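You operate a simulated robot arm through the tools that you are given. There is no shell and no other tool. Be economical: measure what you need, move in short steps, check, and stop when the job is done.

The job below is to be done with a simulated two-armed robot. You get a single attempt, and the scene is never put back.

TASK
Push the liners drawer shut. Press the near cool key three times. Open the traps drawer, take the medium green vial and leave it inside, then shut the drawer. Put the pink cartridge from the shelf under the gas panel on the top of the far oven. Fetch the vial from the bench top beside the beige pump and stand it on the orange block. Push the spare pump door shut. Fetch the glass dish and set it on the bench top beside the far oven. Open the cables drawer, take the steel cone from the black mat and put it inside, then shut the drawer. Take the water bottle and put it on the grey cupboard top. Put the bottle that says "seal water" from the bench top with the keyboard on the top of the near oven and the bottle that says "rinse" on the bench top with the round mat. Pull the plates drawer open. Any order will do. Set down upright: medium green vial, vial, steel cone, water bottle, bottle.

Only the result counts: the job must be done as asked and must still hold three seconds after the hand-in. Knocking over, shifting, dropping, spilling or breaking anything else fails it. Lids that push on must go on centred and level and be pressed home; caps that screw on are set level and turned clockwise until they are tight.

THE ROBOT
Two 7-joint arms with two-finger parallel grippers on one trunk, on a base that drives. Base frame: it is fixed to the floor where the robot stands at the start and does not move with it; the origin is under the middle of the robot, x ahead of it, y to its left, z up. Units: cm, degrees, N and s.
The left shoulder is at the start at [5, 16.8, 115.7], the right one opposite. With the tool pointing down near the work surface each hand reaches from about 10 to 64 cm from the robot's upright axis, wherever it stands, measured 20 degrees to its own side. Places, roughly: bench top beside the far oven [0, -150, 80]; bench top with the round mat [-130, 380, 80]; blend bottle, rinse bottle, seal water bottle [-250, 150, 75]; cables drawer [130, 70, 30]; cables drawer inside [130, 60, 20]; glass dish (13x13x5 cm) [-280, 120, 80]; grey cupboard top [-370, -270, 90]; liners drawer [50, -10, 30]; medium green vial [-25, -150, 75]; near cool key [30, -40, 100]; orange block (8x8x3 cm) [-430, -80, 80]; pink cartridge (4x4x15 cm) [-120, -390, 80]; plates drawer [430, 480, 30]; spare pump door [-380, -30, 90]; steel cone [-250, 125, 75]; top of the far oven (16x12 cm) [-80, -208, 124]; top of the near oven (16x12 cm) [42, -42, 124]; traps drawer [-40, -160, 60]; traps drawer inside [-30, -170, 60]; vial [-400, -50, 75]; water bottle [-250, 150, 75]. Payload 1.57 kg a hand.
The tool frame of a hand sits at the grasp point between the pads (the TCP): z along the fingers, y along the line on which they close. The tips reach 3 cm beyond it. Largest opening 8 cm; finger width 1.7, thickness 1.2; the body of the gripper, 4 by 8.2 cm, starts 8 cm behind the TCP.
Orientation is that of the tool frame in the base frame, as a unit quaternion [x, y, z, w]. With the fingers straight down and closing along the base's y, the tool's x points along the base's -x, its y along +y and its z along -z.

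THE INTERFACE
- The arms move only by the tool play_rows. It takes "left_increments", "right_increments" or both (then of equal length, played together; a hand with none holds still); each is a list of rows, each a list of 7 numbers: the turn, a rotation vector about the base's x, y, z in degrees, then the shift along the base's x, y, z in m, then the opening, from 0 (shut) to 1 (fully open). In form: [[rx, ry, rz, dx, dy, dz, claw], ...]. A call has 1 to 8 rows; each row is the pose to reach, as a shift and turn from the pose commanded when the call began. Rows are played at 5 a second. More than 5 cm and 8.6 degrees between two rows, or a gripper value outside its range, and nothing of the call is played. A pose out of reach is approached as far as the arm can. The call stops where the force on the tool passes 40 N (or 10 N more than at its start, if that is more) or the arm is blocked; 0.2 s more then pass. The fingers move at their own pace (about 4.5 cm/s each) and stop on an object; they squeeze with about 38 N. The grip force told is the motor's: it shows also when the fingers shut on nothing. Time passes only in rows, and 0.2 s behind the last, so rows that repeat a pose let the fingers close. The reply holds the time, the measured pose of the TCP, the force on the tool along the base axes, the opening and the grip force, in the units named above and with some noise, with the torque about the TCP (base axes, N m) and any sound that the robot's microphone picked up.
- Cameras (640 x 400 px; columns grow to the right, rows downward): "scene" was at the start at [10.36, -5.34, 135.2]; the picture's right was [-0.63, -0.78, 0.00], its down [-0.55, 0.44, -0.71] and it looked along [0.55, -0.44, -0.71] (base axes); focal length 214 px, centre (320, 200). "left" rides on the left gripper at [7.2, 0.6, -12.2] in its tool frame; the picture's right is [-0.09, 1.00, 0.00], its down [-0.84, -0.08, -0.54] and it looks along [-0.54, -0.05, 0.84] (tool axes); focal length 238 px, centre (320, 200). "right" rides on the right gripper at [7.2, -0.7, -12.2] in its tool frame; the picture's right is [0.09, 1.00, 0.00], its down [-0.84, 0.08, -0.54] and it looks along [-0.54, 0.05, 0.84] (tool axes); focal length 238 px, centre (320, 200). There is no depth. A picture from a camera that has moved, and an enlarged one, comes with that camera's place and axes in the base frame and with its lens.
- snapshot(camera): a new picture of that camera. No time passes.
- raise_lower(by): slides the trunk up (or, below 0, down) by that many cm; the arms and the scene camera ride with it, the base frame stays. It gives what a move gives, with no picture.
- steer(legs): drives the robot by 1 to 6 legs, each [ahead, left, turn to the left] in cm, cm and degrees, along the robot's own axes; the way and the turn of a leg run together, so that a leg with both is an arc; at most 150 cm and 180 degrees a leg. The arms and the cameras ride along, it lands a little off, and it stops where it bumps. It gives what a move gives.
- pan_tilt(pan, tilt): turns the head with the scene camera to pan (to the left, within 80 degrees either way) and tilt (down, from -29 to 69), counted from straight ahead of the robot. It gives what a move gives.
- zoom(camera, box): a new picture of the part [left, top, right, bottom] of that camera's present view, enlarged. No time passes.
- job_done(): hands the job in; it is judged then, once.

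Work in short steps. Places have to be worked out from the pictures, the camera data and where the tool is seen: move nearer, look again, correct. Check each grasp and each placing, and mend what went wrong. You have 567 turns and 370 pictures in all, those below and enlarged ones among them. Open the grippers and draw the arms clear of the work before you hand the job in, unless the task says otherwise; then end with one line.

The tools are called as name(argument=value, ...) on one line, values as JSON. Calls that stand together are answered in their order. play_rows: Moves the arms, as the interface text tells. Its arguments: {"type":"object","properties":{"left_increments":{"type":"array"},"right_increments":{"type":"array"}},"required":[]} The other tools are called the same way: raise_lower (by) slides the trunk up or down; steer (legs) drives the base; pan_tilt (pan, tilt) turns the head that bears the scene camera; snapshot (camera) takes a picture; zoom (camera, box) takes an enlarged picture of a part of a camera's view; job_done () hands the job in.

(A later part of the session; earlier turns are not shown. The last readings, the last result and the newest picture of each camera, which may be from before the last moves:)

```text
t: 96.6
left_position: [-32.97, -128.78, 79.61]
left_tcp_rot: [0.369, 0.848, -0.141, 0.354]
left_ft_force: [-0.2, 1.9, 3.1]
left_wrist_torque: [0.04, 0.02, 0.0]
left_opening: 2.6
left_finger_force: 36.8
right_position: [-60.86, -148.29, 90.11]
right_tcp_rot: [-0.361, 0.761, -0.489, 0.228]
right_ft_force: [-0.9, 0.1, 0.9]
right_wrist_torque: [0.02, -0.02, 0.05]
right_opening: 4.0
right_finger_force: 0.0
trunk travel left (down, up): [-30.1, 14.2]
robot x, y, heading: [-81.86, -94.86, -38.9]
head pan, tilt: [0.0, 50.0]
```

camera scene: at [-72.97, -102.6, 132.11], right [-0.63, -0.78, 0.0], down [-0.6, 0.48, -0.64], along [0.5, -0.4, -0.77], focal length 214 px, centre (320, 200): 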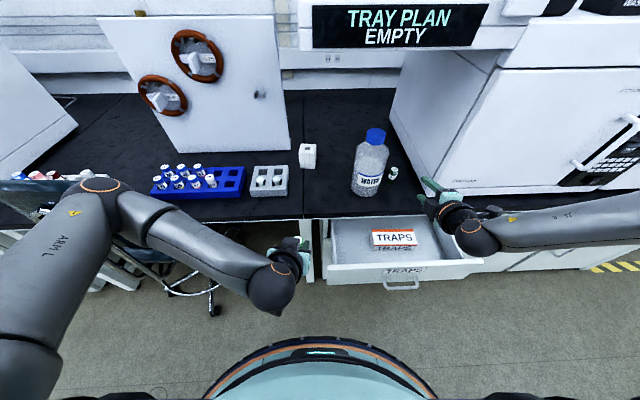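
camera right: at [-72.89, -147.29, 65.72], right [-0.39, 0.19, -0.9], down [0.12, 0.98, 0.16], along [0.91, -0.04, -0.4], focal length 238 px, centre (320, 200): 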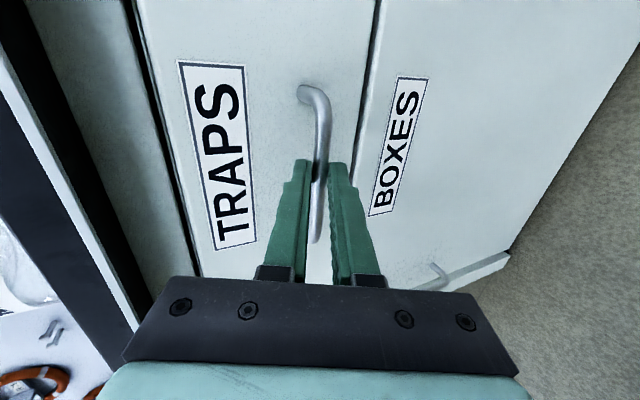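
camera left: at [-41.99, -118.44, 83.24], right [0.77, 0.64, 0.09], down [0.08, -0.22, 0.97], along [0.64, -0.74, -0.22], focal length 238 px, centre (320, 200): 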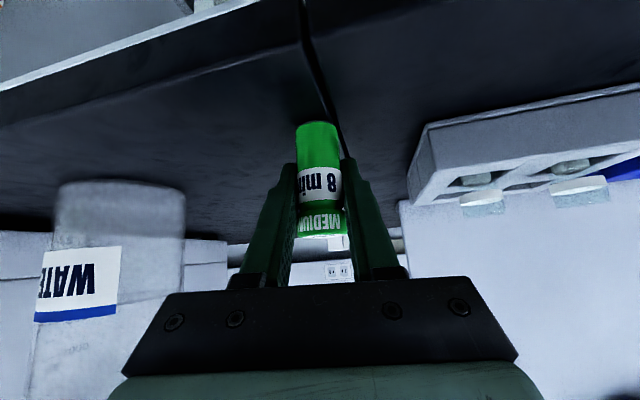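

Contact felt. I open and withdraw along the tool axis, then stand the tool vertical.

play_rows(left_increments=[[0, 0, 0, 0, 0, 0.001, 0.65], [0, 0, 0, 0, 0, 0.001, 0.65], [0, 0, 0, -0.014, 0.016, 0.02, 0.65], [0, 0, 0, -0.03, 0.033, 0.045, 0.65], [0, 0, 0, -0.045, 0.05, 0.07, 0.65], [0, 0, 0, -0.05, 0.055, 0.1, 0.65]])

play_rows(left_increments=[[5.6, 5.0, 0, 0, 0, 0.0, 0.65], [11.2, 10, 0, 0, 0, 0.0, 0.65], [16.7, 15.1, 0, 0, 0, 0.0, 0.65], [22.3, 20.1, 0, 0, 0, 0.0, 0.65], [27.9, 25.1, 0, 0, 0, 0.0, 0.65], [33.4, 30.1, 0, 0, 0, 0, 0.65]])

snapshot(camera="scene")

```text
t: 98.0
left_position: [-38.17, -123.3, 89.51]
left_tcp_rot: [0.369, 0.848, -0.14, 0.354]
left_ft_force: [-0.1, 0.1, 0.7]
left_wrist_torque: [0.02, 0.02, 0.0]
left_opening: 5.19
left_finger_force: 0.0
right_position: [-60.84, -148.24, 90.02]
right_tcp_rot: [-0.361, 0.761, -0.489, 0.228]
right_ft_force: [0.1, 0.8, 0.0]
right_wrist_torque: [0.0, 0.01, 0.03]
right_opening: 4.02
right_finger_force: 0.0
trunk travel left (down, up): [-30.1, 14.2]
robot x, y, heading: [-82.18, -95.04, -38.9]
head pan, tilt: [0.0, 50.0]
```

```text
t: 99.4
left_position: [-38.02, -123.24, 89.38]
left_tcp_rot: [0.406, 0.914, 0.017, 0.002]
left_ft_force: [0.9, 0.5, 0.6]
left_wrist_torque: [0.0, 0.01, -0.01]
left_opening: 5.19
left_finger_force: 0.1
right_position: [-60.78, -148.18, 90.04]
right_tcp_rot: [-0.361, 0.761, -0.49, 0.227]
right_ft_force: [0.4, 0.5, -0.6]
right_wrist_torque: [0.0, 0.0, -0.01]
right_opening: 3.98
right_finger_force: 0.2
trunk travel left (down, up): [-30.1, 14.2]
robot x, y, heading: [-82.31, -95.2, -38.9]
head pan, tilt: [0.0, 50.0]
```

```text
312 pictures are left
camera scene: at [-73.01, -102.59, 132.11], right [-0.63, -0.78, 0.0], down [-0.6, 0.48, -0.64], along [0.5, -0.4, -0.77], focal length 214 px, centre (320, 200)
```

scene: 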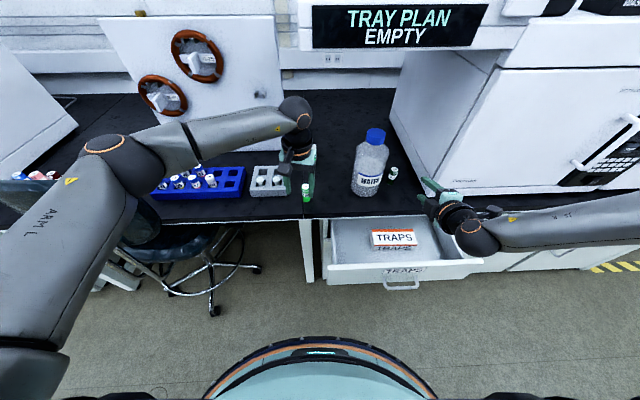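

The vial stands; the screen housing's bottom is about z 115, and the wrist ball rides 21.5 cm over the TCP. I go forward at z 85.5, below it, then down over the vial.

play_rows(left_increments=[[0, 0, 0, 0, 0, -0.037, 0.65], [0, 0, 0, 0.017, -0.018, -0.037, 0.65], [0, 0, 0, 0.034, -0.037, -0.037, 0.65], [0, 0, 0, 0.05, -0.055, -0.037, 0.65], [0, 0, 0, 0.05, -0.055, -0.037, 0.65]])

snapshot(camera="left")

```text
t: 100.6
left_position: [-33.0, -128.58, 85.61]
left_tcp_rot: [0.406, 0.914, 0.017, 0.003]
left_ft_force: [0.2, 0.1, 0.0]
left_wrist_torque: [-0.02, 0.01, -0.01]
left_opening: 5.2
left_finger_force: 0.1
right_position: [-60.77, -148.28, 90.03]
right_tcp_rot: [-0.361, 0.761, -0.489, 0.227]
right_ft_force: [-0.1, -1.1, 0.1]
right_wrist_torque: [0.01, -0.01, 0.03]
right_opening: 4.0
right_finger_force: 0.0
trunk travel left (down, up): [-30.1, 14.2]
robot x, y, heading: [-82.06, -95.26, -39.1]
head pan, tilt: [0.0, 50.0]
```

```text
311 pictures are left
camera left: at [-37.59, -123.16, 97.87], right [0.8, 0.6, 0.03], down [0.49, -0.69, 0.53], along [0.34, -0.41, -0.85], focal length 238 px, centre (320, 200)
```

left: 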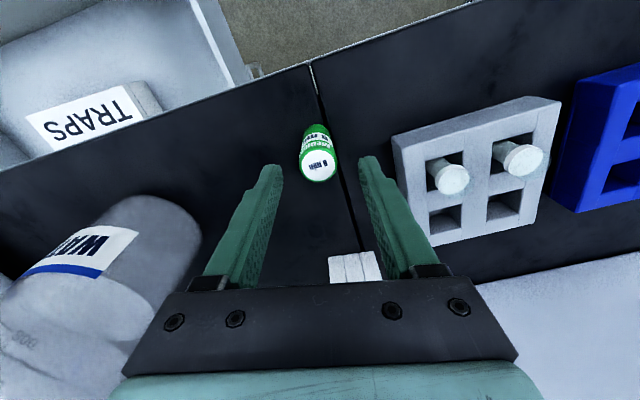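

The vial's cap lies right on the tool axis. I lower 6 cm and close.

play_rows(left_increments=[[0, 0, 0, 0, 0, -0.03, 0.65], [0, 0, 0, 0, 0, -0.06, 0.65], [0, 0, 0, 0, 0, -0.06, 0], [0, 0, 0, 0, 0, -0.06, 0], [0, 0, 0, 0, 0, -0.06, 0], [0, 0, 0, 0, 0, -0.03, 0]])

snapshot(camera="left")

```text
t: 102.0
left_position: [-33.38, -128.4, 82.77]
left_tcp_rot: [0.405, 0.914, 0.017, 0.004]
left_ft_force: [-0.6, -0.1, -0.2]
left_wrist_torque: [-0.01, -0.03, 0.0]
left_opening: 2.61
left_finger_force: 35.8
left hand out of reach, approached as far as the arm can: row 1, 2, 3, 4, 5, 6
right_position: [-60.8, -148.4, 90.08]
right_tcp_rot: [-0.361, 0.761, -0.489, 0.227]
right_ft_force: [0.3, -0.7, 0.0]
right_wrist_torque: [-0.01, -0.01, -0.01]
right_opening: 4.02
right_finger_force: 0.1
trunk travel left (down, up): [-30.1, 14.2]
robot x, y, heading: [-82.15, -94.78, -38.9]
head pan, tilt: [0.0, 50.0]
```

```text
310 pictures are left
camera left: at [-37.86, -122.85, 94.97], right [0.8, 0.6, 0.03], down [0.49, -0.69, 0.53], along [0.34, -0.41, -0.85], focal length 238 px, centre (320, 200)
```

left: 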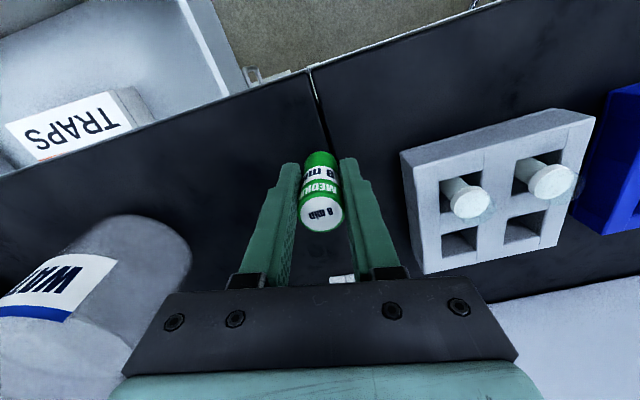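

The vial is held vertically. I lift slightly, draw back from the screen, then carry it over the drawer, moving the right hand back out of the way.

play_rows(left_increments=[[0, 0, 0, 0, 0, 0.02, 0], [0, 0, 0, -0.03, 0.025, 0.025, 0], [0, 0, 0, -0.065, 0.052, 0.03, 0], [0, 0, 0, -0.1, 0.08, 0.04, 0], [0, 0, 0, -0.13, 0.045, 0.05, 0], [0, 0, 0, -0.16, 0.01, 0.05, 0], [0, 0, 0, -0.185, -0.025, 0.05, 0], [0, 0, 0, -0.204, -0.054, 0.05, 0]], right_increments=[[0, 0, 0, -0.03, 0.02, 0, 0.5], [0, 0, 0, -0.06, 0.04, 0, 0.5], [0, 0, 0, -0.09, 0.06, 0, 0.5], [0, 0, 0, -0.12, 0.07, 0, 0.5], [0, 0, 0, -0.15, 0.06, 0, 0.5], [0, 0, 0, -0.17, 0.04, 0, 0.5], [0, 0, 0, -0.18, 0.02, 0, 0.5], [0, 0, 0, -0.18, 0.02, 0, 0.5]])

snapshot(camera="scene")

snapshot(camera="left")

```text
t: 103.8
left_position: [-37.68, -131.28, 86.2]
left_tcp_rot: [0.405, 0.914, 0.017, 0.003]
left_ft_force: [0.2, 0.2, -0.4]
left_wrist_torque: [-0.01, 0.01, 0.05]
left_opening: 2.63
left_finger_force: 37.4
left hand out of reach, approached as far as the arm can: row 2, 3, 4, 5, 6, 7, 8
right_position: [-78.8, -146.3, 90.13]
right_tcp_rot: [-0.361, 0.761, -0.489, 0.227]
right_ft_force: [0.1, -1.1, -0.2]
right_wrist_torque: [-0.03, 0.03, 0.02]
right_opening: 3.98
right_finger_force: 0.1
right hand out of reach, approached as far as the arm can: row 4, 5, 6
trunk travel left (down, up): [-30.1, 14.2]
robot x, y, heading: [-82.28, -95.63, -38.8]
head pan, tilt: [0.0, 50.0]
```

```text
309 pictures are left
camera scene: at [-73.0, -102.57, 132.11], right [-0.63, -0.78, 0.0], down [-0.6, 0.48, -0.64], along [0.5, -0.4, -0.77], focal length 214 px, centre (320, 200)
```

scene: 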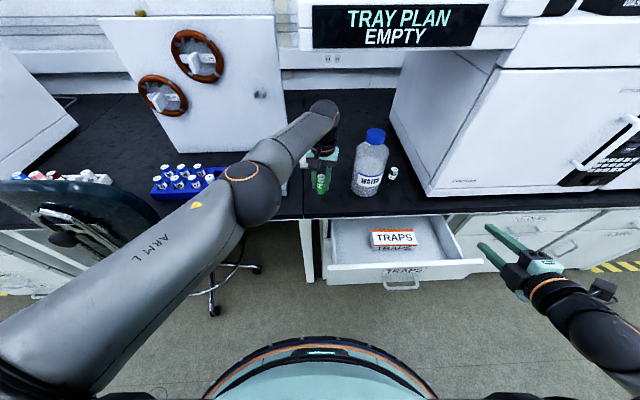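

```text
308 pictures are left
camera left: at [-42.15, -125.69, 98.56], right [0.8, 0.6, 0.03], down [0.49, -0.69, 0.53], along [0.34, -0.41, -0.85], focal length 238 px, centre (320, 200)
```

left: 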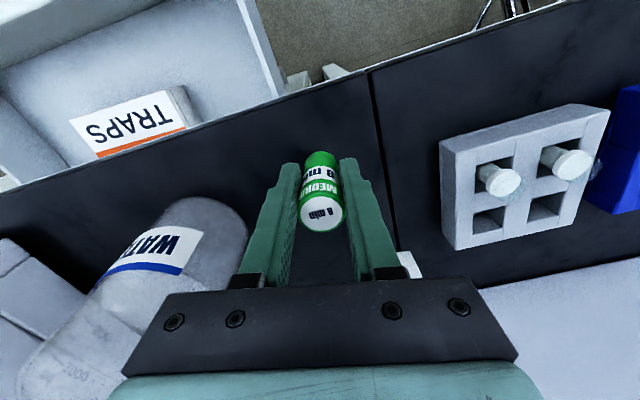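

The arm IK is cramped here, so I move the base instead: 11 cm back and 12 cm right brings the vial over the drawer's free corner.

steer(legs=[[-11, 0, 0], [0, -12, 0]])

snapshot(camera="left")

snapshot(camera="scene")

```text
t: 106.3
left_position: [-53.65, -133.54, 86.26]
left_tcp_rot: [0.406, 0.914, 0.017, 0.004]
left_ft_force: [-0.2, -0.8, -1.0]
left_wrist_torque: [0.01, 0.01, 0.02]
left_opening: 2.62
left_finger_force: 37.1
right_position: [-94.96, -148.79, 90.05]
right_tcp_rot: [-0.36, 0.761, -0.49, 0.227]
right_ft_force: [-0.9, -0.2, 0.4]
right_wrist_torque: [0.01, -0.01, 0.02]
right_opening: 4.0
right_finger_force: 0.1
trunk travel left (down, up): [-30.1, 14.2]
robot x, y, heading: [-97.63, -97.32, -38.9]
head pan, tilt: [0.0, 50.0]
```

```text
307 pictures are left
camera left: at [-58.24, -128.1, 98.56], right [0.8, 0.6, 0.03], down [0.49, -0.69, 0.53], along [0.34, -0.41, -0.85], focal length 238 px, centre (320, 200)
```

left: 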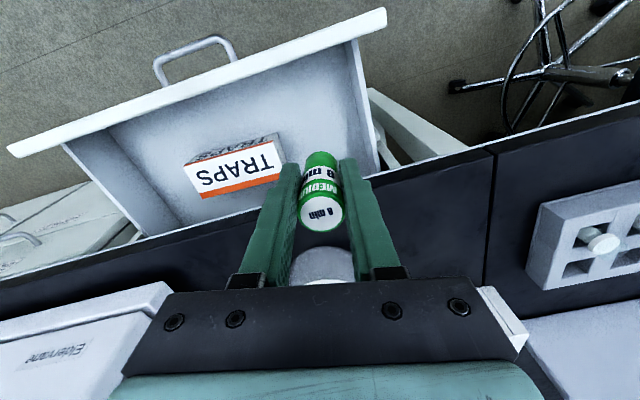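

```text
306 pictures are left
camera scene: at [-89.1, -104.97, 132.11], right [-0.63, -0.78, 0.0], down [-0.6, 0.48, -0.64], along [0.5, -0.4, -0.77], focal length 214 px, centre (320, 200)
```

scene: 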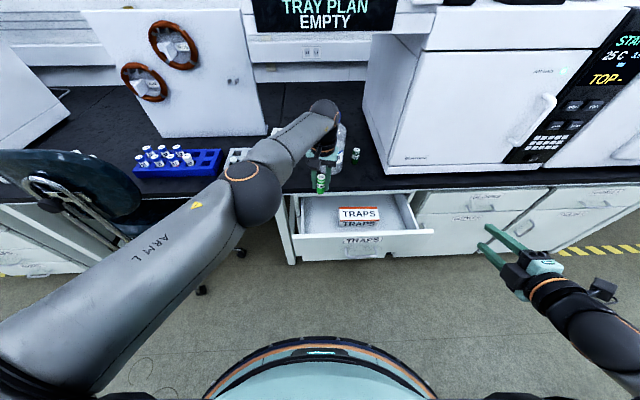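

The landing point is clear of box, walls and bench edge. I lower the trunk 18 cm and check.

raise_lower(by=-17)

snapshot(camera="left")

zoom(camera="scene", box=[200, 80, 440, 260])

```text
t: 108.2
left_position: [-53.85, -133.42, 69.28]
left_tcp_rot: [0.406, 0.914, 0.017, 0.003]
left_ft_force: [-0.5, 0.1, 0.9]
left_wrist_torque: [0.06, -0.02, -0.01]
left_opening: 2.63
left_finger_force: 37.4
right_position: [-94.88, -148.62, 73.16]
right_tcp_rot: [-0.361, 0.761, -0.49, 0.228]
right_ft_force: [-0.1, 0.1, 0.1]
right_wrist_torque: [0.02, -0.03, -0.02]
right_opening: 4.02
right_finger_force: 0.0
trunk travel left (down, up): [-13.1, 31.2]
robot x, y, heading: [-97.87, -97.47, -38.8]
head pan, tilt: [0.0, 50.0]
```

```text
305 pictures are left
camera left: at [-58.23, -128.08, 81.57], right [0.8, 0.6, 0.03], down [0.49, -0.69, 0.53], along [0.34, -0.41, -0.85], focal length 238 px, centre (320, 200)
```

left: 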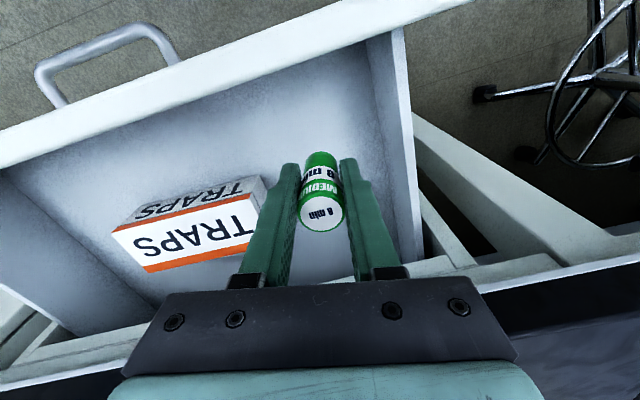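

```text
2.22 times, centred on (320, 170) of scene
camera zoom: at [-89.09, -104.95, 115.12], right [-0.63, -0.78, 0.0], down [-0.6, 0.48, -0.64], along [0.5, -0.4, -0.77], focal length 477 px, centre (320, 267)
```

zoom: 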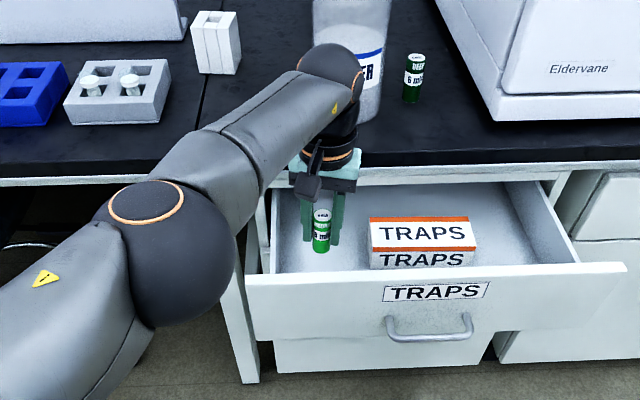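

raise_lower(by=-3)

play_rows(left_increments=[[0, 0, 0, 0, 0, -0.004, 0], [0, 0, 0, 0, 0, -0.008, 0], [0, 0, 0, 0, 0, -0.012, 0]])

snapshot(camera="left")

```text
t: 109.0
left_position: [-53.71, -133.49, 66.33]
left_tcp_rot: [0.405, 0.914, 0.017, 0.003]
left_ft_force: [-0.5, -0.4, -0.7]
left_wrist_torque: [0.0, 0.0, 0.0]
left_opening: 2.6
left_finger_force: 37.2
right_position: [-94.93, -148.7, 70.03]
right_tcp_rot: [-0.36, 0.761, -0.489, 0.227]
right_ft_force: [0.5, 0.0, -0.2]
right_wrist_torque: [0.01, -0.02, 0.0]
right_opening: 3.98
right_finger_force: 0.1
trunk travel left (down, up): [-10.1, 34.2]
robot x, y, heading: [-98.28, -97.42, -38.6]
head pan, tilt: [0.0, 50.0]
```

```text
t: 109.8
left_position: [-53.76, -133.48, 65.07]
left_tcp_rot: [0.406, 0.914, 0.017, 0.003]
left_ft_force: [0.2, -1.0, 0.2]
left_wrist_torque: [-0.06, 0.02, -0.03]
left_opening: 2.63
left_finger_force: 37.7
right_position: [-94.86, -148.72, 70.11]
right_tcp_rot: [-0.361, 0.761, -0.49, 0.226]
right_ft_force: [0.2, 0.9, 0.3]
right_wrist_torque: [-0.01, -0.01, 0.02]
right_opening: 3.98
right_finger_force: 0.1
trunk travel left (down, up): [-10.1, 34.2]
robot x, y, heading: [-98.2, -97.28, -38.9]
head pan, tilt: [0.0, 50.0]
```

```text
303 pictures are left
camera left: at [-58.26, -128.01, 77.33], right [0.8, 0.6, 0.03], down [0.49, -0.69, 0.53], along [0.34, -0.41, -0.85], focal length 238 px, centre (320, 200)
```

left: 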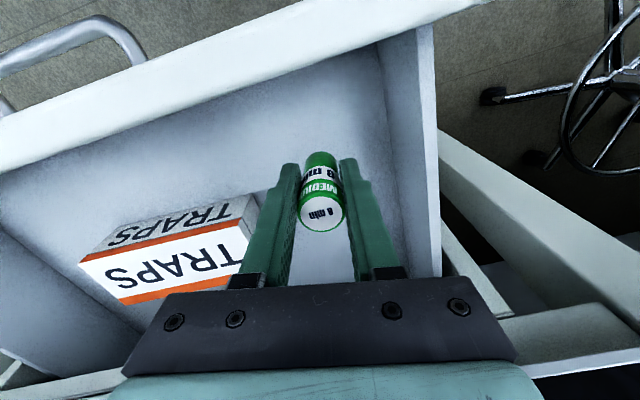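

The arm descends fine. I continue down in half-centimetre rows.

play_rows(left_increments=[[0, 0, 0, 0, 0, -0.004, 0], [0, 0, 0, 0, 0, -0.008, 0], [0, 0, 0, 0, 0, -0.012, 0], [0, 0, 0, 0, 0, -0.016, 0]])

snapshot(camera="scene")

```text
t: 110.8
left_position: [-53.9, -133.33, 63.61]
left_tcp_rot: [0.406, 0.914, 0.017, 0.002]
left_ft_force: [0.2, -0.4, -1.1]
left_wrist_torque: [0.03, 0.0, -0.03]
left_opening: 2.64
left_finger_force: 37.5
left hand out of reach, approached as far as the arm can: row 4
right_position: [-94.8, -148.63, 70.06]
right_tcp_rot: [-0.36, 0.761, -0.49, 0.227]
right_ft_force: [0.1, -0.3, -0.2]
right_wrist_torque: [-0.01, -0.01, -0.02]
right_opening: 4.03
right_finger_force: 0.1
trunk travel left (down, up): [-10.1, 34.2]
robot x, y, heading: [-98.23, -97.43, -38.7]
head pan, tilt: [0.0, 50.0]
```

```text
302 pictures are left
camera scene: at [-89.09, -104.95, 112.11], right [-0.63, -0.78, 0.0], down [-0.6, 0.48, -0.64], along [0.5, -0.4, -0.77], focal length 214 px, centre (320, 200)
```

scene: 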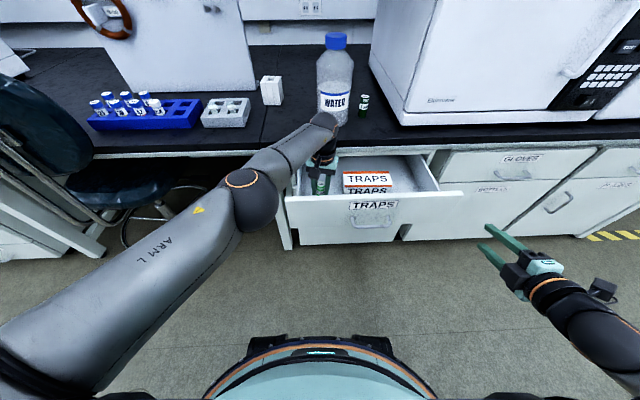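

Use the trunk in small steps now.

raise_lower(by=-0.7)

raise_lower(by=-0.7)

snapshot(camera="left")

```text
t: 111.3
left_position: [-53.9, -133.3, 62.9]
left_tcp_rot: [0.406, 0.914, 0.016, 0.003]
left_ft_force: [0.6, 0.5, -0.6]
left_wrist_torque: [0.0, 0.03, 0.0]
left_opening: 2.62
left_finger_force: 37.1
right_position: [-95.01, -148.69, 69.44]
right_tcp_rot: [-0.36, 0.761, -0.49, 0.228]
right_ft_force: [0.1, -0.1, 0.0]
right_wrist_torque: [-0.03, 0.02, 0.01]
right_opening: 4.0
right_finger_force: 0.1
trunk travel left (down, up): [-9.4, 34.9]
robot x, y, heading: [-98.12, -97.51, -39.0]
head pan, tilt: [0.0, 50.0]
```

```text
t: 111.9
left_position: [-53.89, -133.26, 62.27]
left_tcp_rot: [0.406, 0.914, 0.017, 0.002]
left_ft_force: [0.2, -1.2, -0.4]
left_wrist_torque: [0.01, -0.01, 0.03]
left_opening: 2.61
left_finger_force: 37.5
right_position: [-94.96, -148.71, 68.59]
right_tcp_rot: [-0.36, 0.761, -0.489, 0.227]
right_ft_force: [-0.2, -0.3, -0.5]
right_wrist_torque: [-0.04, -0.02, -0.03]
right_opening: 4.01
right_finger_force: 0.1
trunk travel left (down, up): [-8.7, 35.6]
robot x, y, heading: [-97.96, -97.25, -39.0]
head pan, tilt: [0.0, 50.0]
```

```text
301 pictures are left
camera left: at [-58.39, -127.83, 74.43], right [0.8, 0.6, 0.03], down [0.49, -0.69, 0.53], along [0.34, -0.41, -0.85], focal length 238 px, centre (320, 200)
```

left: 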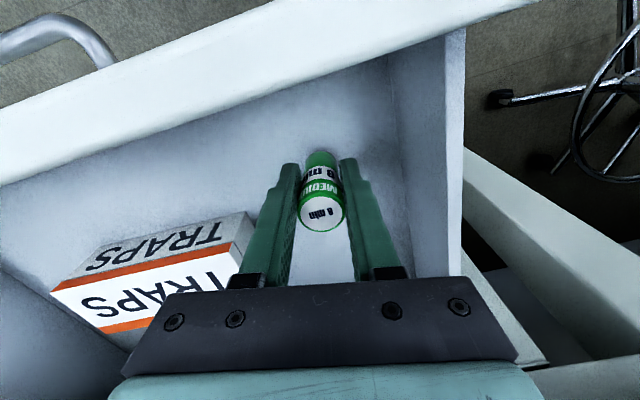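

No contact yet; I continue.

raise_lower(by=-0.5)

raise_lower(by=-0.5)

raise_lower(by=-0.4)

```text
t: 112.4
left_position: [-53.83, -133.32, 61.71]
left_tcp_rot: [0.406, 0.913, 0.017, 0.002]
left_ft_force: [-0.5, 0.1, 0.3]
left_wrist_torque: [-0.05, -0.01, -0.02]
left_opening: 2.63
left_finger_force: 36.8
right_position: [-94.9, -148.6, 68.19]
right_tcp_rot: [-0.36, 0.762, -0.489, 0.227]
right_ft_force: [-0.3, -0.5, -0.9]
right_wrist_torque: [-0.02, 0.02, 0.02]
right_opening: 4.02
right_finger_force: 0.1
trunk travel left (down, up): [-8.2, 36.1]
robot x, y, heading: [-98.37, -97.35, -38.9]
head pan, tilt: [0.0, 50.0]
```

```text
t: 113.0
left_position: [-53.77, -133.31, 61.14]
left_tcp_rot: [0.406, 0.914, 0.017, 0.003]
left_ft_force: [-0.4, 0.2, -1.1]
left_wrist_torque: [0.01, -0.02, -0.03]
left_opening: 2.63
left_finger_force: 37.2
right_position: [-94.85, -148.7, 67.66]
right_tcp_rot: [-0.36, 0.761, -0.49, 0.227]
right_ft_force: [-0.2, -0.1, 0.4]
right_wrist_torque: [-0.01, 0.0, -0.01]
right_opening: 3.99
right_finger_force: 0.1
trunk travel left (down, up): [-7.7, 36.6]
robot x, y, heading: [-97.96, -97.5, -38.9]
head pan, tilt: [0.0, 50.0]
```

```text
t: 113.5
left_position: [-53.85, -133.33, 61.13]
left_tcp_rot: [0.405, 0.914, 0.016, 0.006]
left_ft_force: [2.2, 0.5, 20.0]
left_wrist_torque: [-0.19, 0.0, 0.07]
left_opening: 2.63
left_finger_force: 37.2
right_position: [-94.99, -148.66, 67.28]
right_tcp_rot: [-0.36, 0.761, -0.49, 0.227]
right_ft_force: [-0.2, 0.2, 0.5]
right_wrist_torque: [0.01, 0.0, 0.0]
right_opening: 4.01
right_finger_force: 0.1
trunk travel left (down, up): [-7.3, 37.0]
robot x, y, heading: [-98.25, -97.34, -38.9]
head pan, tilt: [0.0, 50.0]
```

Contact (20 N). I ease up 0.35 cm and open the fingers.

raise_lower(by=0.35)

play_rows(left_increments=[[0, 0, 0, 0, 0, 0, 0.5], [0, 0, 0, 0, 0, 0, 0.5], [0, 0, 0, 0, 0, 0, 0.55]])

raise_lower(by=20)

snapshot(camera="left")

```text
t: 114.0
left_position: [-53.93, -133.11, 61.05]
left_tcp_rot: [0.406, 0.914, 0.017, 0.003]
left_ft_force: [0.2, 0.2, 10.0]
left_wrist_torque: [-0.12, -0.05, 0.0]
left_opening: 2.62
left_finger_force: 37.9
right_position: [-94.86, -148.59, 67.67]
right_tcp_rot: [-0.36, 0.761, -0.49, 0.227]
right_ft_force: [-0.8, -0.3, 0.2]
right_wrist_torque: [0.0, 0.0, -0.02]
right_opening: 4.02
right_finger_force: 0.1
trunk travel left (down, up): [-7.7, 36.6]
robot x, y, heading: [-98.11, -97.39, -38.9]
head pan, tilt: [0.0, 50.0]
```

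```text
t: 114.8
left_position: [-53.93, -133.19, 61.16]
left_tcp_rot: [0.406, 0.914, 0.017, 0.002]
left_ft_force: [-0.1, -0.2, 0.4]
left_wrist_torque: [0.01, -0.02, 0.02]
left_opening: 4.42
left_finger_force: 0.1
right_position: [-94.95, -148.6, 67.48]
right_tcp_rot: [-0.36, 0.761, -0.489, 0.227]
right_ft_force: [-0.2, 0.0, 0.1]
right_wrist_torque: [-0.03, -0.02, 0.0]
right_opening: 3.99
right_finger_force: 0.0
trunk travel left (down, up): [-7.7, 36.6]
robot x, y, heading: [-98.21, -97.24, -38.8]
head pan, tilt: [0.0, 50.0]
```

```text
t: 117.0
left_position: [-53.9, -133.24, 81.27]
left_tcp_rot: [0.406, 0.914, 0.016, 0.003]
left_ft_force: [0.3, 0.0, -0.4]
left_wrist_torque: [0.0, 0.03, 0.03]
left_opening: 4.37
left_finger_force: 0.0
right_position: [-94.88, -148.69, 87.54]
right_tcp_rot: [-0.36, 0.761, -0.489, 0.227]
right_ft_force: [-0.3, -0.3, -0.9]
right_wrist_torque: [-0.01, 0.01, 0.0]
right_opening: 3.97
right_finger_force: 0.0
trunk travel left (down, up): [-27.6, 16.6]
robot x, y, heading: [-97.9, -97.54, -38.6]
head pan, tilt: [0.0, 50.0]
```

```text
300 pictures are left
camera left: at [-58.4, -127.84, 93.38], right [0.8, 0.6, 0.03], down [0.49, -0.69, 0.53], along [0.34, -0.41, -0.85], focal length 238 px, centre (320, 200)
```

left: 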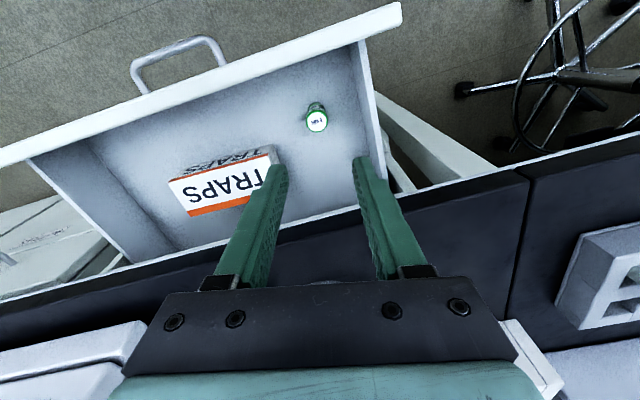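

The medium vial stands upright in the drawer. I pull the left hand back and up, away from the bench.

play_rows(left_increments=[[0, 0, 0, -0.02, 0.016, 0.025, 0.55], [0, 0, 0, -0.045, 0.036, 0.05, 0.55], [0, 0, 0, -0.07, 0.056, 0.075, 0.55], [0, 0, 0, -0.1, 0.08, 0.1, 0.55], [0, 0, 0, -0.12, 0.105, 0.13, 0.55], [0, 0, 0, -0.14, 0.13, 0.15, 0.55], [0, 0, 0, -0.15, 0.16, 0.16, 0.55], [0, 0, 0, -0.16, 0.19, 0.16, 0.55]])

snapshot(camera="scene")

```text
t: 118.8
left_position: [-69.93, -114.18, 97.12]
left_tcp_rot: [0.406, 0.914, 0.016, 0.004]
left_ft_force: [0.2, 0.8, 0.1]
left_wrist_torque: [-0.02, -0.01, -0.05]
left_opening: 4.39
left_finger_force: 0.1
right_position: [-94.93, -148.72, 87.67]
right_tcp_rot: [-0.36, 0.761, -0.489, 0.227]
right_ft_force: [-1.4, -0.6, 0.5]
right_wrist_torque: [0.0, 0.01, 0.0]
right_opening: 4.0
right_finger_force: 0.1
trunk travel left (down, up): [-27.6, 16.6]
robot x, y, heading: [-97.92, -97.49, -38.9]
head pan, tilt: [0.0, 50.0]
```

```text
299 pictures are left
camera scene: at [-89.09, -104.93, 129.67], right [-0.63, -0.78, 0.0], down [-0.6, 0.48, -0.64], along [0.5, -0.4, -0.77], focal length 214 px, centre (320, 200)
```

scene: 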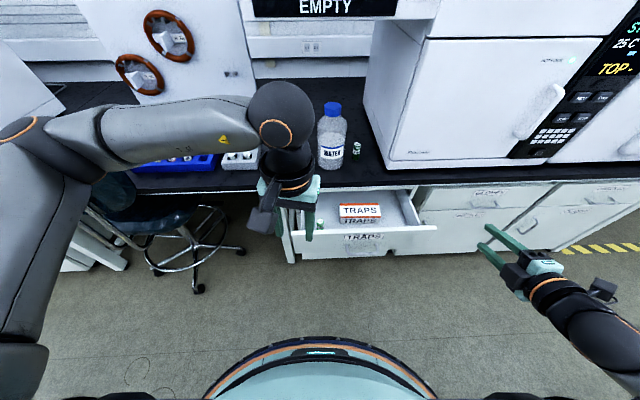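

Left hand is clear. I close the right fingers, lower the trunk to the label's height, and shift the base left 21 cm to face the drawer front.

play_rows(right_increments=[[0, 0, 0, 0, 0, 0, 0], [0, 0, 0, 0, 0, 0, 0], [0, 0, 0, 0, 0, 0, 0]])

raise_lower(by=-20)

steer(legs=[[0, 21, 0]])

snapshot(camera="right")

snapshot(camera="scene")

```text
t: 119.6
left_position: [-69.93, -114.3, 97.16]
left_tcp_rot: [0.407, 0.913, 0.017, 0.003]
left_ft_force: [-0.5, 0.0, -0.2]
left_wrist_torque: [-0.01, -0.01, 0.02]
left_opening: 4.41
left_finger_force: 0.1
right_position: [-94.81, -148.7, 87.6]
right_tcp_rot: [-0.36, 0.761, -0.489, 0.228]
right_ft_force: [-0.1, 0.1, 0.5]
right_wrist_torque: [0.02, 0.01, 0.0]
right_opening: 0.0
right_finger_force: 16.7
trunk travel left (down, up): [-27.6, 16.6]
robot x, y, heading: [-98.26, -97.34, -39.2]
head pan, tilt: [0.0, 50.0]
```

```text
t: 121.8
left_position: [-69.85, -114.23, 77.17]
left_tcp_rot: [0.406, 0.914, 0.016, 0.003]
left_ft_force: [0.4, -0.3, -0.1]
left_wrist_torque: [0.01, 0.03, -0.01]
left_opening: 4.38
left_finger_force: 0.0
right_position: [-94.95, -148.62, 67.68]
right_tcp_rot: [-0.36, 0.761, -0.489, 0.228]
right_ft_force: [0.1, 0.0, 1.9]
right_wrist_torque: [0.01, 0.01, 0.0]
right_opening: 0.0
right_finger_force: 21.6
trunk travel left (down, up): [-7.7, 36.6]
robot x, y, heading: [-98.22, -97.41, -39.1]
head pan, tilt: [0.0, 50.0]
```

```text
t: 124.2
left_position: [-56.86, -97.9, 77.11]
left_tcp_rot: [0.406, 0.914, 0.017, 0.003]
left_ft_force: [0.3, -0.1, -0.2]
left_wrist_torque: [-0.02, 0.02, 0.03]
left_opening: 4.38
left_finger_force: 0.1
right_position: [-81.63, -132.3, 67.5]
right_tcp_rot: [-0.36, 0.761, -0.49, 0.227]
right_ft_force: [0.2, 0.7, 0.3]
right_wrist_torque: [-0.01, 0.05, 0.05]
right_opening: 0.0
right_finger_force: 21.3
trunk travel left (down, up): [-7.7, 36.6]
robot x, y, heading: [-84.91, -81.08, -38.9]
head pan, tilt: [0.0, 50.0]
```

```text
298 pictures are left
camera right: at [-94.7, -131.14, 73.23], right [-0.38, 0.19, -0.9], down [0.13, 0.98, 0.15], along [0.91, -0.06, -0.4], focal length 238 px, centre (320, 200)
```

right: 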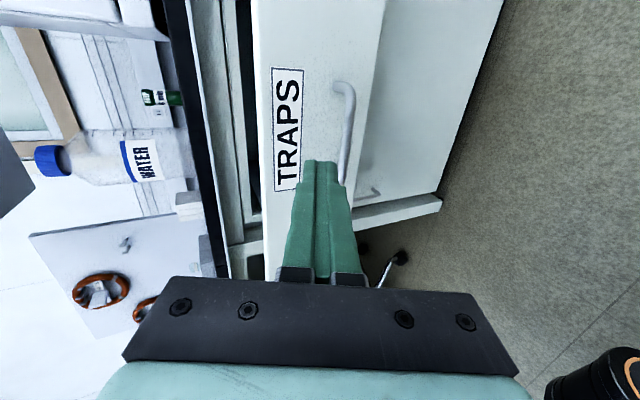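

```text
297 pictures are left
camera scene: at [-75.86, -88.57, 109.66], right [-0.63, -0.78, 0.0], down [-0.6, 0.48, -0.64], along [0.5, -0.4, -0.77], focal length 214 px, centre (320, 200)
```

scene: 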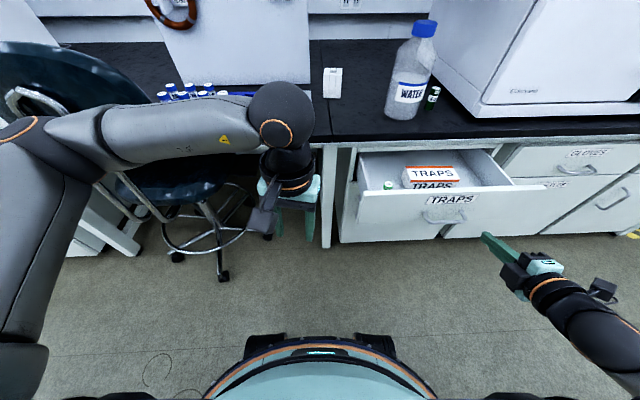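

The tip will meet the front just by the label. I drive 9 cm to near contact, then push slowly with the arm so the vial stays upright.

steer(legs=[[9, 0, 0]])

play_rows(right_increments=[[0, 0, 0, 0.005, -0.004, 0, 0], [0, 0, 0, 0.01, -0.008, 0, 0], [0, 0, 0, 0.015, -0.012, 0, 0], [0, 0, 0, 0.02, -0.016, 0, 0], [0, 0, 0, 0.025, -0.02, 0, 0], [0, 0, 0, 0.03, -0.024, 0, 0], [0, 0, 0, 0.035, -0.028, 0, 0], [0, 0, 0, 0.04, -0.032, 0, 0]])

snapshot(camera="scene")

```text
t: 125.3
left_position: [-49.91, -103.49, 77.11]
left_tcp_rot: [0.407, 0.913, 0.017, 0.002]
left_ft_force: [-0.7, 0.7, -0.2]
left_wrist_torque: [0.01, 0.01, -0.01]
left_opening: 4.4
left_finger_force: 0.0
right_position: [-74.86, -137.99, 67.64]
right_tcp_rot: [-0.36, 0.761, -0.49, 0.227]
right_ft_force: [0.2, 0.2, -0.6]
right_wrist_torque: [0.0, -0.01, 0.03]
right_opening: 0.02
right_finger_force: 21.0
trunk travel left (down, up): [-7.7, 36.6]
robot x, y, heading: [-77.77, -86.74, -39.2]
head pan, tilt: [0.0, 50.0]
```

```text
t: 127.1
left_position: [-49.77, -103.48, 77.22]
left_tcp_rot: [0.406, 0.914, 0.018, 0.003]
left_ft_force: [0.8, -0.5, 0.1]
left_wrist_torque: [0.01, -0.03, -0.01]
left_opening: 4.42
left_finger_force: 0.0
right_position: [-70.82, -141.03, 67.52]
right_tcp_rot: [-0.359, 0.761, -0.489, 0.227]
right_ft_force: [-0.4, 0.6, 0.9]
right_wrist_torque: [-0.01, 0.02, 0.01]
right_opening: 0.0
right_finger_force: 21.7
trunk travel left (down, up): [-7.7, 36.6]
robot x, y, heading: [-77.74, -86.14, -38.9]
head pan, tilt: [0.0, 50.0]
```

```text
296 pictures are left
camera scene: at [-68.93, -94.18, 109.66], right [-0.63, -0.78, 0.0], down [-0.6, 0.48, -0.64], along [0.5, -0.4, -0.77], focal length 214 px, centre (320, 200)
```

scene: 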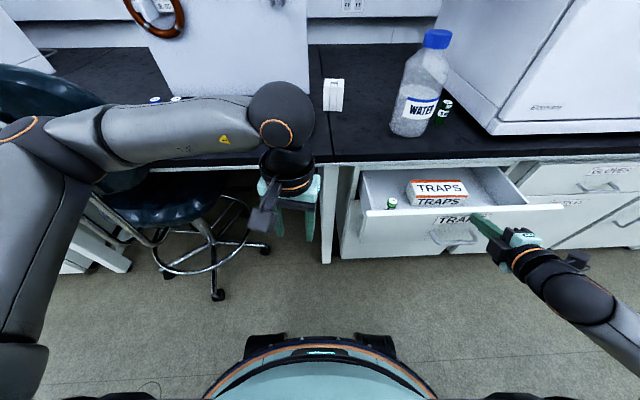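

It is at the front now. I keep pushing about 1 cm a row.

play_rows(right_increments=[[0, 0, 0, 0.006, -0.005, 0, 0], [0, 0, 0, 0.013, -0.0105, 0, 0], [0, 0, 0, 0.02, -0.016, 0, 0], [0, 0, 0, 0.027, -0.0215, 0, 0], [0, 0, 0, 0.034, -0.027, 0, 0], [0, 0, 0, 0.041, -0.033, 0, 0], [0, 0, 0, 0.047, -0.038, 0, 0], [0, 0, 0, 0.052, -0.042, 0, 0]])

zoom(camera="scene", box=[320, 140, 580, 290])

```text
t: 128.9
left_position: [-49.66, -103.52, 76.99]
left_tcp_rot: [0.406, 0.914, 0.017, 0.003]
left_ft_force: [-0.4, -0.1, 0.5]
left_wrist_torque: [0.01, 0.0, 0.01]
left_opening: 4.4
left_finger_force: 0.0
right_position: [-65.73, -145.33, 67.6]
right_tcp_rot: [-0.359, 0.762, -0.489, 0.227]
right_ft_force: [0.9, 0.3, -0.6]
right_wrist_torque: [0.01, 0.0, 0.0]
right_opening: 0.0
right_finger_force: 21.1
trunk travel left (down, up): [-7.7, 36.6]
robot x, y, heading: [-77.76, -86.86, -39.0]
head pan, tilt: [0.0, 50.0]
```

```text
2.46 times, centred on (450, 215) of scene
camera zoom: at [-68.93, -94.18, 109.66], right [-0.63, -0.78, 0.0], down [-0.6, 0.48, -0.64], along [0.5, -0.4, -0.77], focal length 528 px, centre (0, 163)
```

zoom: 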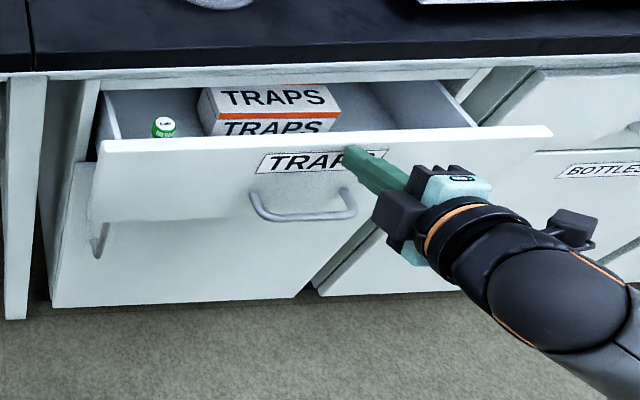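

play_rows(right_increments=[[0, 0, 0, 0.006, -0.005, 0, 0], [0, 0, 0, 0.013, -0.0105, 0, 0], [0, 0, 0, 0.02, -0.016, 0, 0], [0, 0, 0, 0.027, -0.0215, 0, 0], [0, 0, 0, 0.034, -0.027, 0, 0], [0, 0, 0, 0.041, -0.033, 0, 0], [0, 0, 0, 0.047, -0.038, 0, 0], [0, 0, 0, 0.052, -0.042, 0, 0]])

play_rows(right_increments=[[0, 0, 0, 0.004, -0.003, 0, 0], [0, 0, 0, 0.008, -0.006, 0, 0], [0, 0, 0, 0.012, -0.009, 0, 0], [0, 0, 0, 0.016, -0.012, 0, 0], [0, 0, 0, 0.02, -0.016, 0, 0], [0, 0, 0, 0.024, -0.019, 0, 0]])

zoom(camera="scene", box=[320, 140, 580, 290])

```text
t: 130.7
left_position: [-49.8, -103.41, 77.18]
left_tcp_rot: [0.407, 0.913, 0.017, 0.003]
left_ft_force: [-0.6, -0.5, -0.5]
left_wrist_torque: [0.04, 0.0, 0.01]
left_opening: 4.4
left_finger_force: 0.1
right_position: [-60.47, -149.51, 67.59]
right_tcp_rot: [-0.36, 0.761, -0.489, 0.227]
right_ft_force: [-0.5, -0.5, 1.0]
right_wrist_torque: [0.01, 0.01, -0.02]
right_opening: 0.0
right_finger_force: 21.3
trunk travel left (down, up): [-7.7, 36.6]
robot x, y, heading: [-78.0, -86.84, -39.0]
head pan, tilt: [0.0, 50.0]
```

```text
t: 132.1
left_position: [-50.03, -103.5, 77.1]
left_tcp_rot: [0.408, 0.913, 0.016, 0.004]
left_ft_force: [-0.1, 0.4, 0.0]
left_wrist_torque: [-0.03, 0.05, 0.06]
left_opening: 4.4
left_finger_force: 0.0
right_position: [-58.6, -151.08, 67.71]
right_tcp_rot: [-0.36, 0.763, -0.488, 0.226]
right_ft_force: [-15.7, 13.2, 7.3]
right_wrist_torque: [-0.07, -0.14, 0.16]
right_opening: 0.02
right_finger_force: 22.1
trunk travel left (down, up): [-7.7, 36.6]
robot x, y, heading: [-78.3, -86.8, -39.1]
head pan, tilt: [0.0, 50.0]
stopped in row 6 (right hand): the force on the tool passed its limit at 48 N (the readings are from after the stop); the commanded pose is now the measured one
```

```text
2.46 times, centred on (450, 215) of scene
camera zoom: at [-69.13, -94.02, 109.7], right [-0.63, -0.78, 0.0], down [-0.59, 0.48, -0.64], along [0.5, -0.41, -0.76], focal length 528 px, centre (0, 163)
```

zoom: 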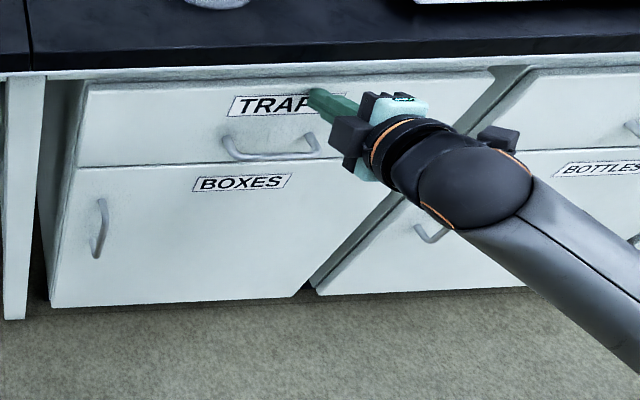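

The TRAPS drawer is shut. I back off, raise the trunk, and drive right along the aisle toward the gas panel.

steer(legs=[[-38, 0, 0]])

raise_lower(by=24)

pan_tilt(pan=-65, tilt=20)

snapshot(camera="scene")

```text
t: 134.5
left_position: [-79.23, -79.73, 77.13]
left_tcp_rot: [0.407, 0.913, 0.017, 0.002]
left_ft_force: [0.2, 0.3, -0.8]
left_wrist_torque: [0.03, 0.0, 0.01]
left_opening: 4.39
left_finger_force: 0.0
right_position: [-87.6, -127.36, 67.52]
right_tcp_rot: [-0.361, 0.762, -0.488, 0.226]
right_ft_force: [0.3, -0.3, 0.2]
right_wrist_torque: [0.01, 0.0, -0.03]
right_opening: 0.0
right_finger_force: 21.4
trunk travel left (down, up): [-7.7, 36.6]
robot x, y, heading: [-107.31, -62.4, -38.8]
head pan, tilt: [0.0, 50.0]
```

```text
t: 137.0
left_position: [-79.1, -79.68, 101.04]
left_tcp_rot: [0.407, 0.913, 0.017, 0.003]
left_ft_force: [0.0, 0.6, -0.3]
left_wrist_torque: [0.05, -0.02, 0.0]
left_opening: 4.4
left_finger_force: 0.0
right_position: [-87.54, -127.37, 91.39]
right_tcp_rot: [-0.361, 0.763, -0.487, 0.226]
right_ft_force: [0.5, 1.3, 0.1]
right_wrist_torque: [0.01, -0.01, -0.01]
right_opening: 0.01
right_finger_force: 21.4
trunk travel left (down, up): [-31.6, 12.6]
robot x, y, heading: [-107.57, -62.67, -39.0]
head pan, tilt: [0.0, 50.0]
```

```text
t: 138.4
left_position: [-79.14, -79.71, 101.1]
left_tcp_rot: [0.406, 0.914, 0.016, 0.002]
left_ft_force: [-0.8, 0.0, 0.1]
left_wrist_torque: [0.03, 0.0, 0.05]
left_opening: 4.4
left_finger_force: 0.0
right_position: [-87.61, -127.23, 91.48]
right_tcp_rot: [-0.361, 0.762, -0.487, 0.225]
right_ft_force: [0.7, 0.6, 0.1]
right_wrist_torque: [0.01, -0.04, -0.01]
right_opening: 0.0
right_finger_force: 21.8
trunk travel left (down, up): [-31.6, 12.6]
robot x, y, heading: [-107.52, -62.99, -38.7]
head pan, tilt: [-65.0, 20.0]
```

```text
293 pictures are left
camera scene: at [-106.51, -74.59, 138.22], right [-0.97, 0.24, 0.0], down [0.08, 0.33, -0.94], along [-0.23, -0.91, -0.34], focal length 214 px, centre (320, 200)
```

scene: 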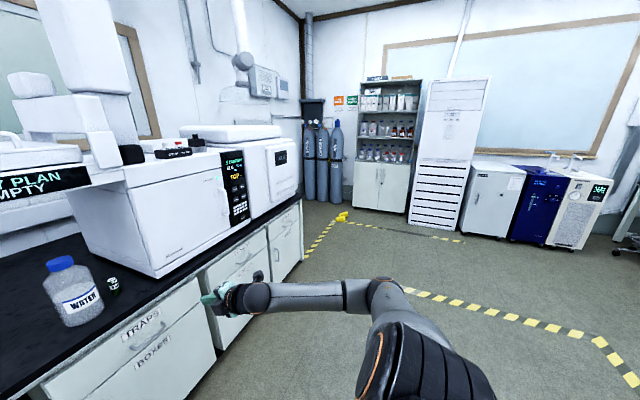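

I drive 150 cm right and look again.

steer(legs=[[0, -150, 0]])

pan_tilt(pan=-40, tilt=20)

snapshot(camera="scene")

```text
t: 151.6
left_position: [-173.72, -196.06, 101.19]
left_tcp_rot: [0.409, 0.912, 0.017, 0.003]
left_ft_force: [-0.8, 0.0, -0.1]
left_wrist_torque: [0.0, 0.0, 0.02]
left_opening: 4.41
left_finger_force: 0.1
right_position: [-182.57, -243.71, 91.31]
right_tcp_rot: [-0.359, 0.764, -0.487, 0.224]
right_ft_force: [0.0, -0.1, 0.7]
right_wrist_torque: [0.02, -0.01, 0.03]
right_opening: 0.0
right_finger_force: 21.4
trunk travel left (down, up): [-31.6, 12.6]
robot x, y, heading: [-202.14, -179.05, -39.4]
head pan, tilt: [-65.0, 20.0]
```

```text
t: 152.5
left_position: [-173.88, -196.04, 101.12]
left_tcp_rot: [0.409, 0.912, 0.017, 0.003]
left_ft_force: [0.1, -0.6, 0.5]
left_wrist_torque: [0.01, -0.02, 0.01]
left_opening: 4.42
left_finger_force: 0.0
right_position: [-182.56, -243.56, 91.43]
right_tcp_rot: [-0.359, 0.764, -0.487, 0.224]
right_ft_force: [-0.2, -0.1, -0.4]
right_wrist_torque: [0.02, 0.0, 0.0]
right_opening: 0.0
right_finger_force: 21.3
trunk travel left (down, up): [-31.6, 12.6]
robot x, y, heading: [-202.17, -179.13, -39.6]
head pan, tilt: [-40.0, 20.0]
```

```text
292 pictures are left
camera scene: at [-197.1, -190.92, 138.22], right [-0.98, -0.18, 0.0], down [-0.06, 0.34, -0.94], along [0.17, -0.92, -0.34], focal length 214 px, centre (320, 200)
```

scene: 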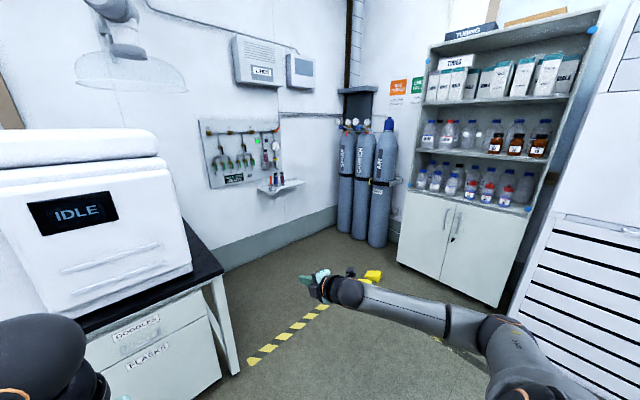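

The gas panel hangs on the side wall with a small shelf below it. I zoom in.

zoom(camera="scene", box=[190, 110, 330, 200])

```text
4.44 times, centred on (260, 155) of scene
camera zoom: at [-197.1, -190.92, 138.22], right [-0.98, -0.18, 0.0], down [-0.06, 0.34, -0.94], along [0.17, -0.92, -0.34], focal length 953 px, centre (587, 400)
```

zoom: 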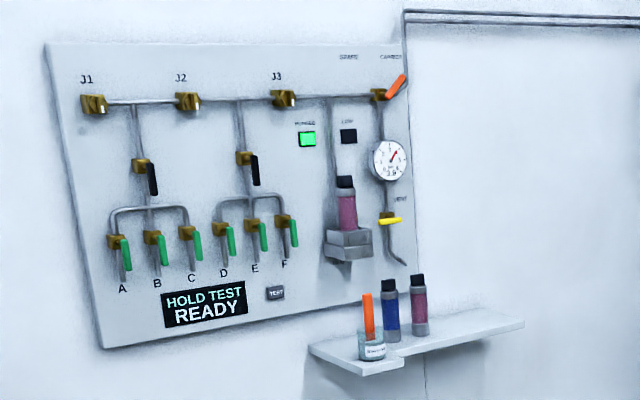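

The pink cartridge on the shelf stands right of a blue one, near [-124, -384, 87]. I draw the right hand back, and drive right 105 cm then forward 60.

play_rows(right_increments=[[0, 0, 0, -0.031, 0.025, 0.01, 0.3], [0, 0, 0, -0.062, 0.05, 0.02, 0.5], [0, 0, 0, -0.093, 0.075, 0.03, 0.5], [0, 0, 0, -0.124, 0.1, 0.04, 0.5], [0, 0, 0, -0.15, 0.12, 0.05, 0.5]])

steer(legs=[[0, -105, 0], [60, 0, 0.5]])

pan_tilt(pan=0, tilt=30)

snapshot(camera="scene")

```text
t: 153.7
left_position: [-173.8, -195.98, 101.19]
left_tcp_rot: [0.41, 0.912, 0.016, 0.004]
left_ft_force: [-0.2, -0.9, -0.8]
left_wrist_torque: [0.0, 0.01, -0.04]
left_opening: 4.4
left_finger_force: 0.0
right_position: [-197.66, -231.88, 96.23]
right_tcp_rot: [-0.36, 0.763, -0.488, 0.224]
right_ft_force: [0.3, 0.6, 0.0]
right_wrist_torque: [0.01, 0.01, 0.01]
right_opening: 3.99
right_finger_force: 0.2
trunk travel left (down, up): [-31.6, 12.6]
robot x, y, heading: [-201.91, -178.72, -39.5]
head pan, tilt: [-40.0, 20.0]
```

```text
t: 166.3
left_position: [-193.68, -314.9, 101.13]
left_tcp_rot: [0.402, 0.916, 0.017, 0.002]
left_ft_force: [-0.3, 0.6, 0.6]
left_wrist_torque: [0.03, -0.02, -0.01]
left_opening: 4.41
left_finger_force: 0.2
right_position: [-216.9, -351.14, 96.3]
right_tcp_rot: [-0.365, 0.761, -0.486, 0.228]
right_ft_force: [-0.3, -0.2, 1.0]
right_wrist_torque: [-0.01, -0.01, 0.01]
right_opening: 3.99
right_finger_force: 0.1
trunk travel left (down, up): [-31.6, 12.6]
robot x, y, heading: [-222.12, -298.21, -38.4]
head pan, tilt: [-40.0, 20.0]
```

```text
t: 167.4
left_position: [-193.55, -314.91, 101.01]
left_tcp_rot: [0.402, 0.915, 0.017, 0.003]
left_ft_force: [0.1, 0.2, 0.1]
left_wrist_torque: [0.0, 0.02, -0.01]
left_opening: 4.38
left_finger_force: 0.1
right_position: [-216.86, -351.1, 96.23]
right_tcp_rot: [-0.365, 0.761, -0.485, 0.229]
right_ft_force: [-0.4, 0.4, 0.7]
right_wrist_torque: [-0.01, -0.02, 0.0]
right_opening: 3.99
right_finger_force: 0.0
trunk travel left (down, up): [-31.6, 12.6]
robot x, y, heading: [-222.08, -298.29, -38.4]
head pan, tilt: [0.0, 30.0]
```

```text
290 pictures are left
camera scene: at [-211.87, -306.64, 136.62], right [-0.62, -0.78, 0.0], down [-0.39, 0.31, -0.87], along [0.68, -0.54, -0.5], focal length 214 px, centre (320, 200)
```

scene: 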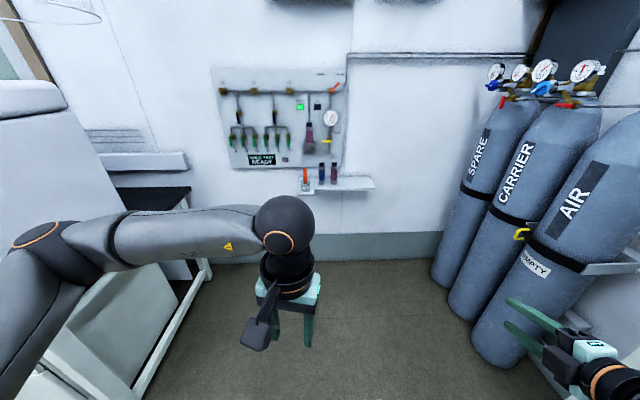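

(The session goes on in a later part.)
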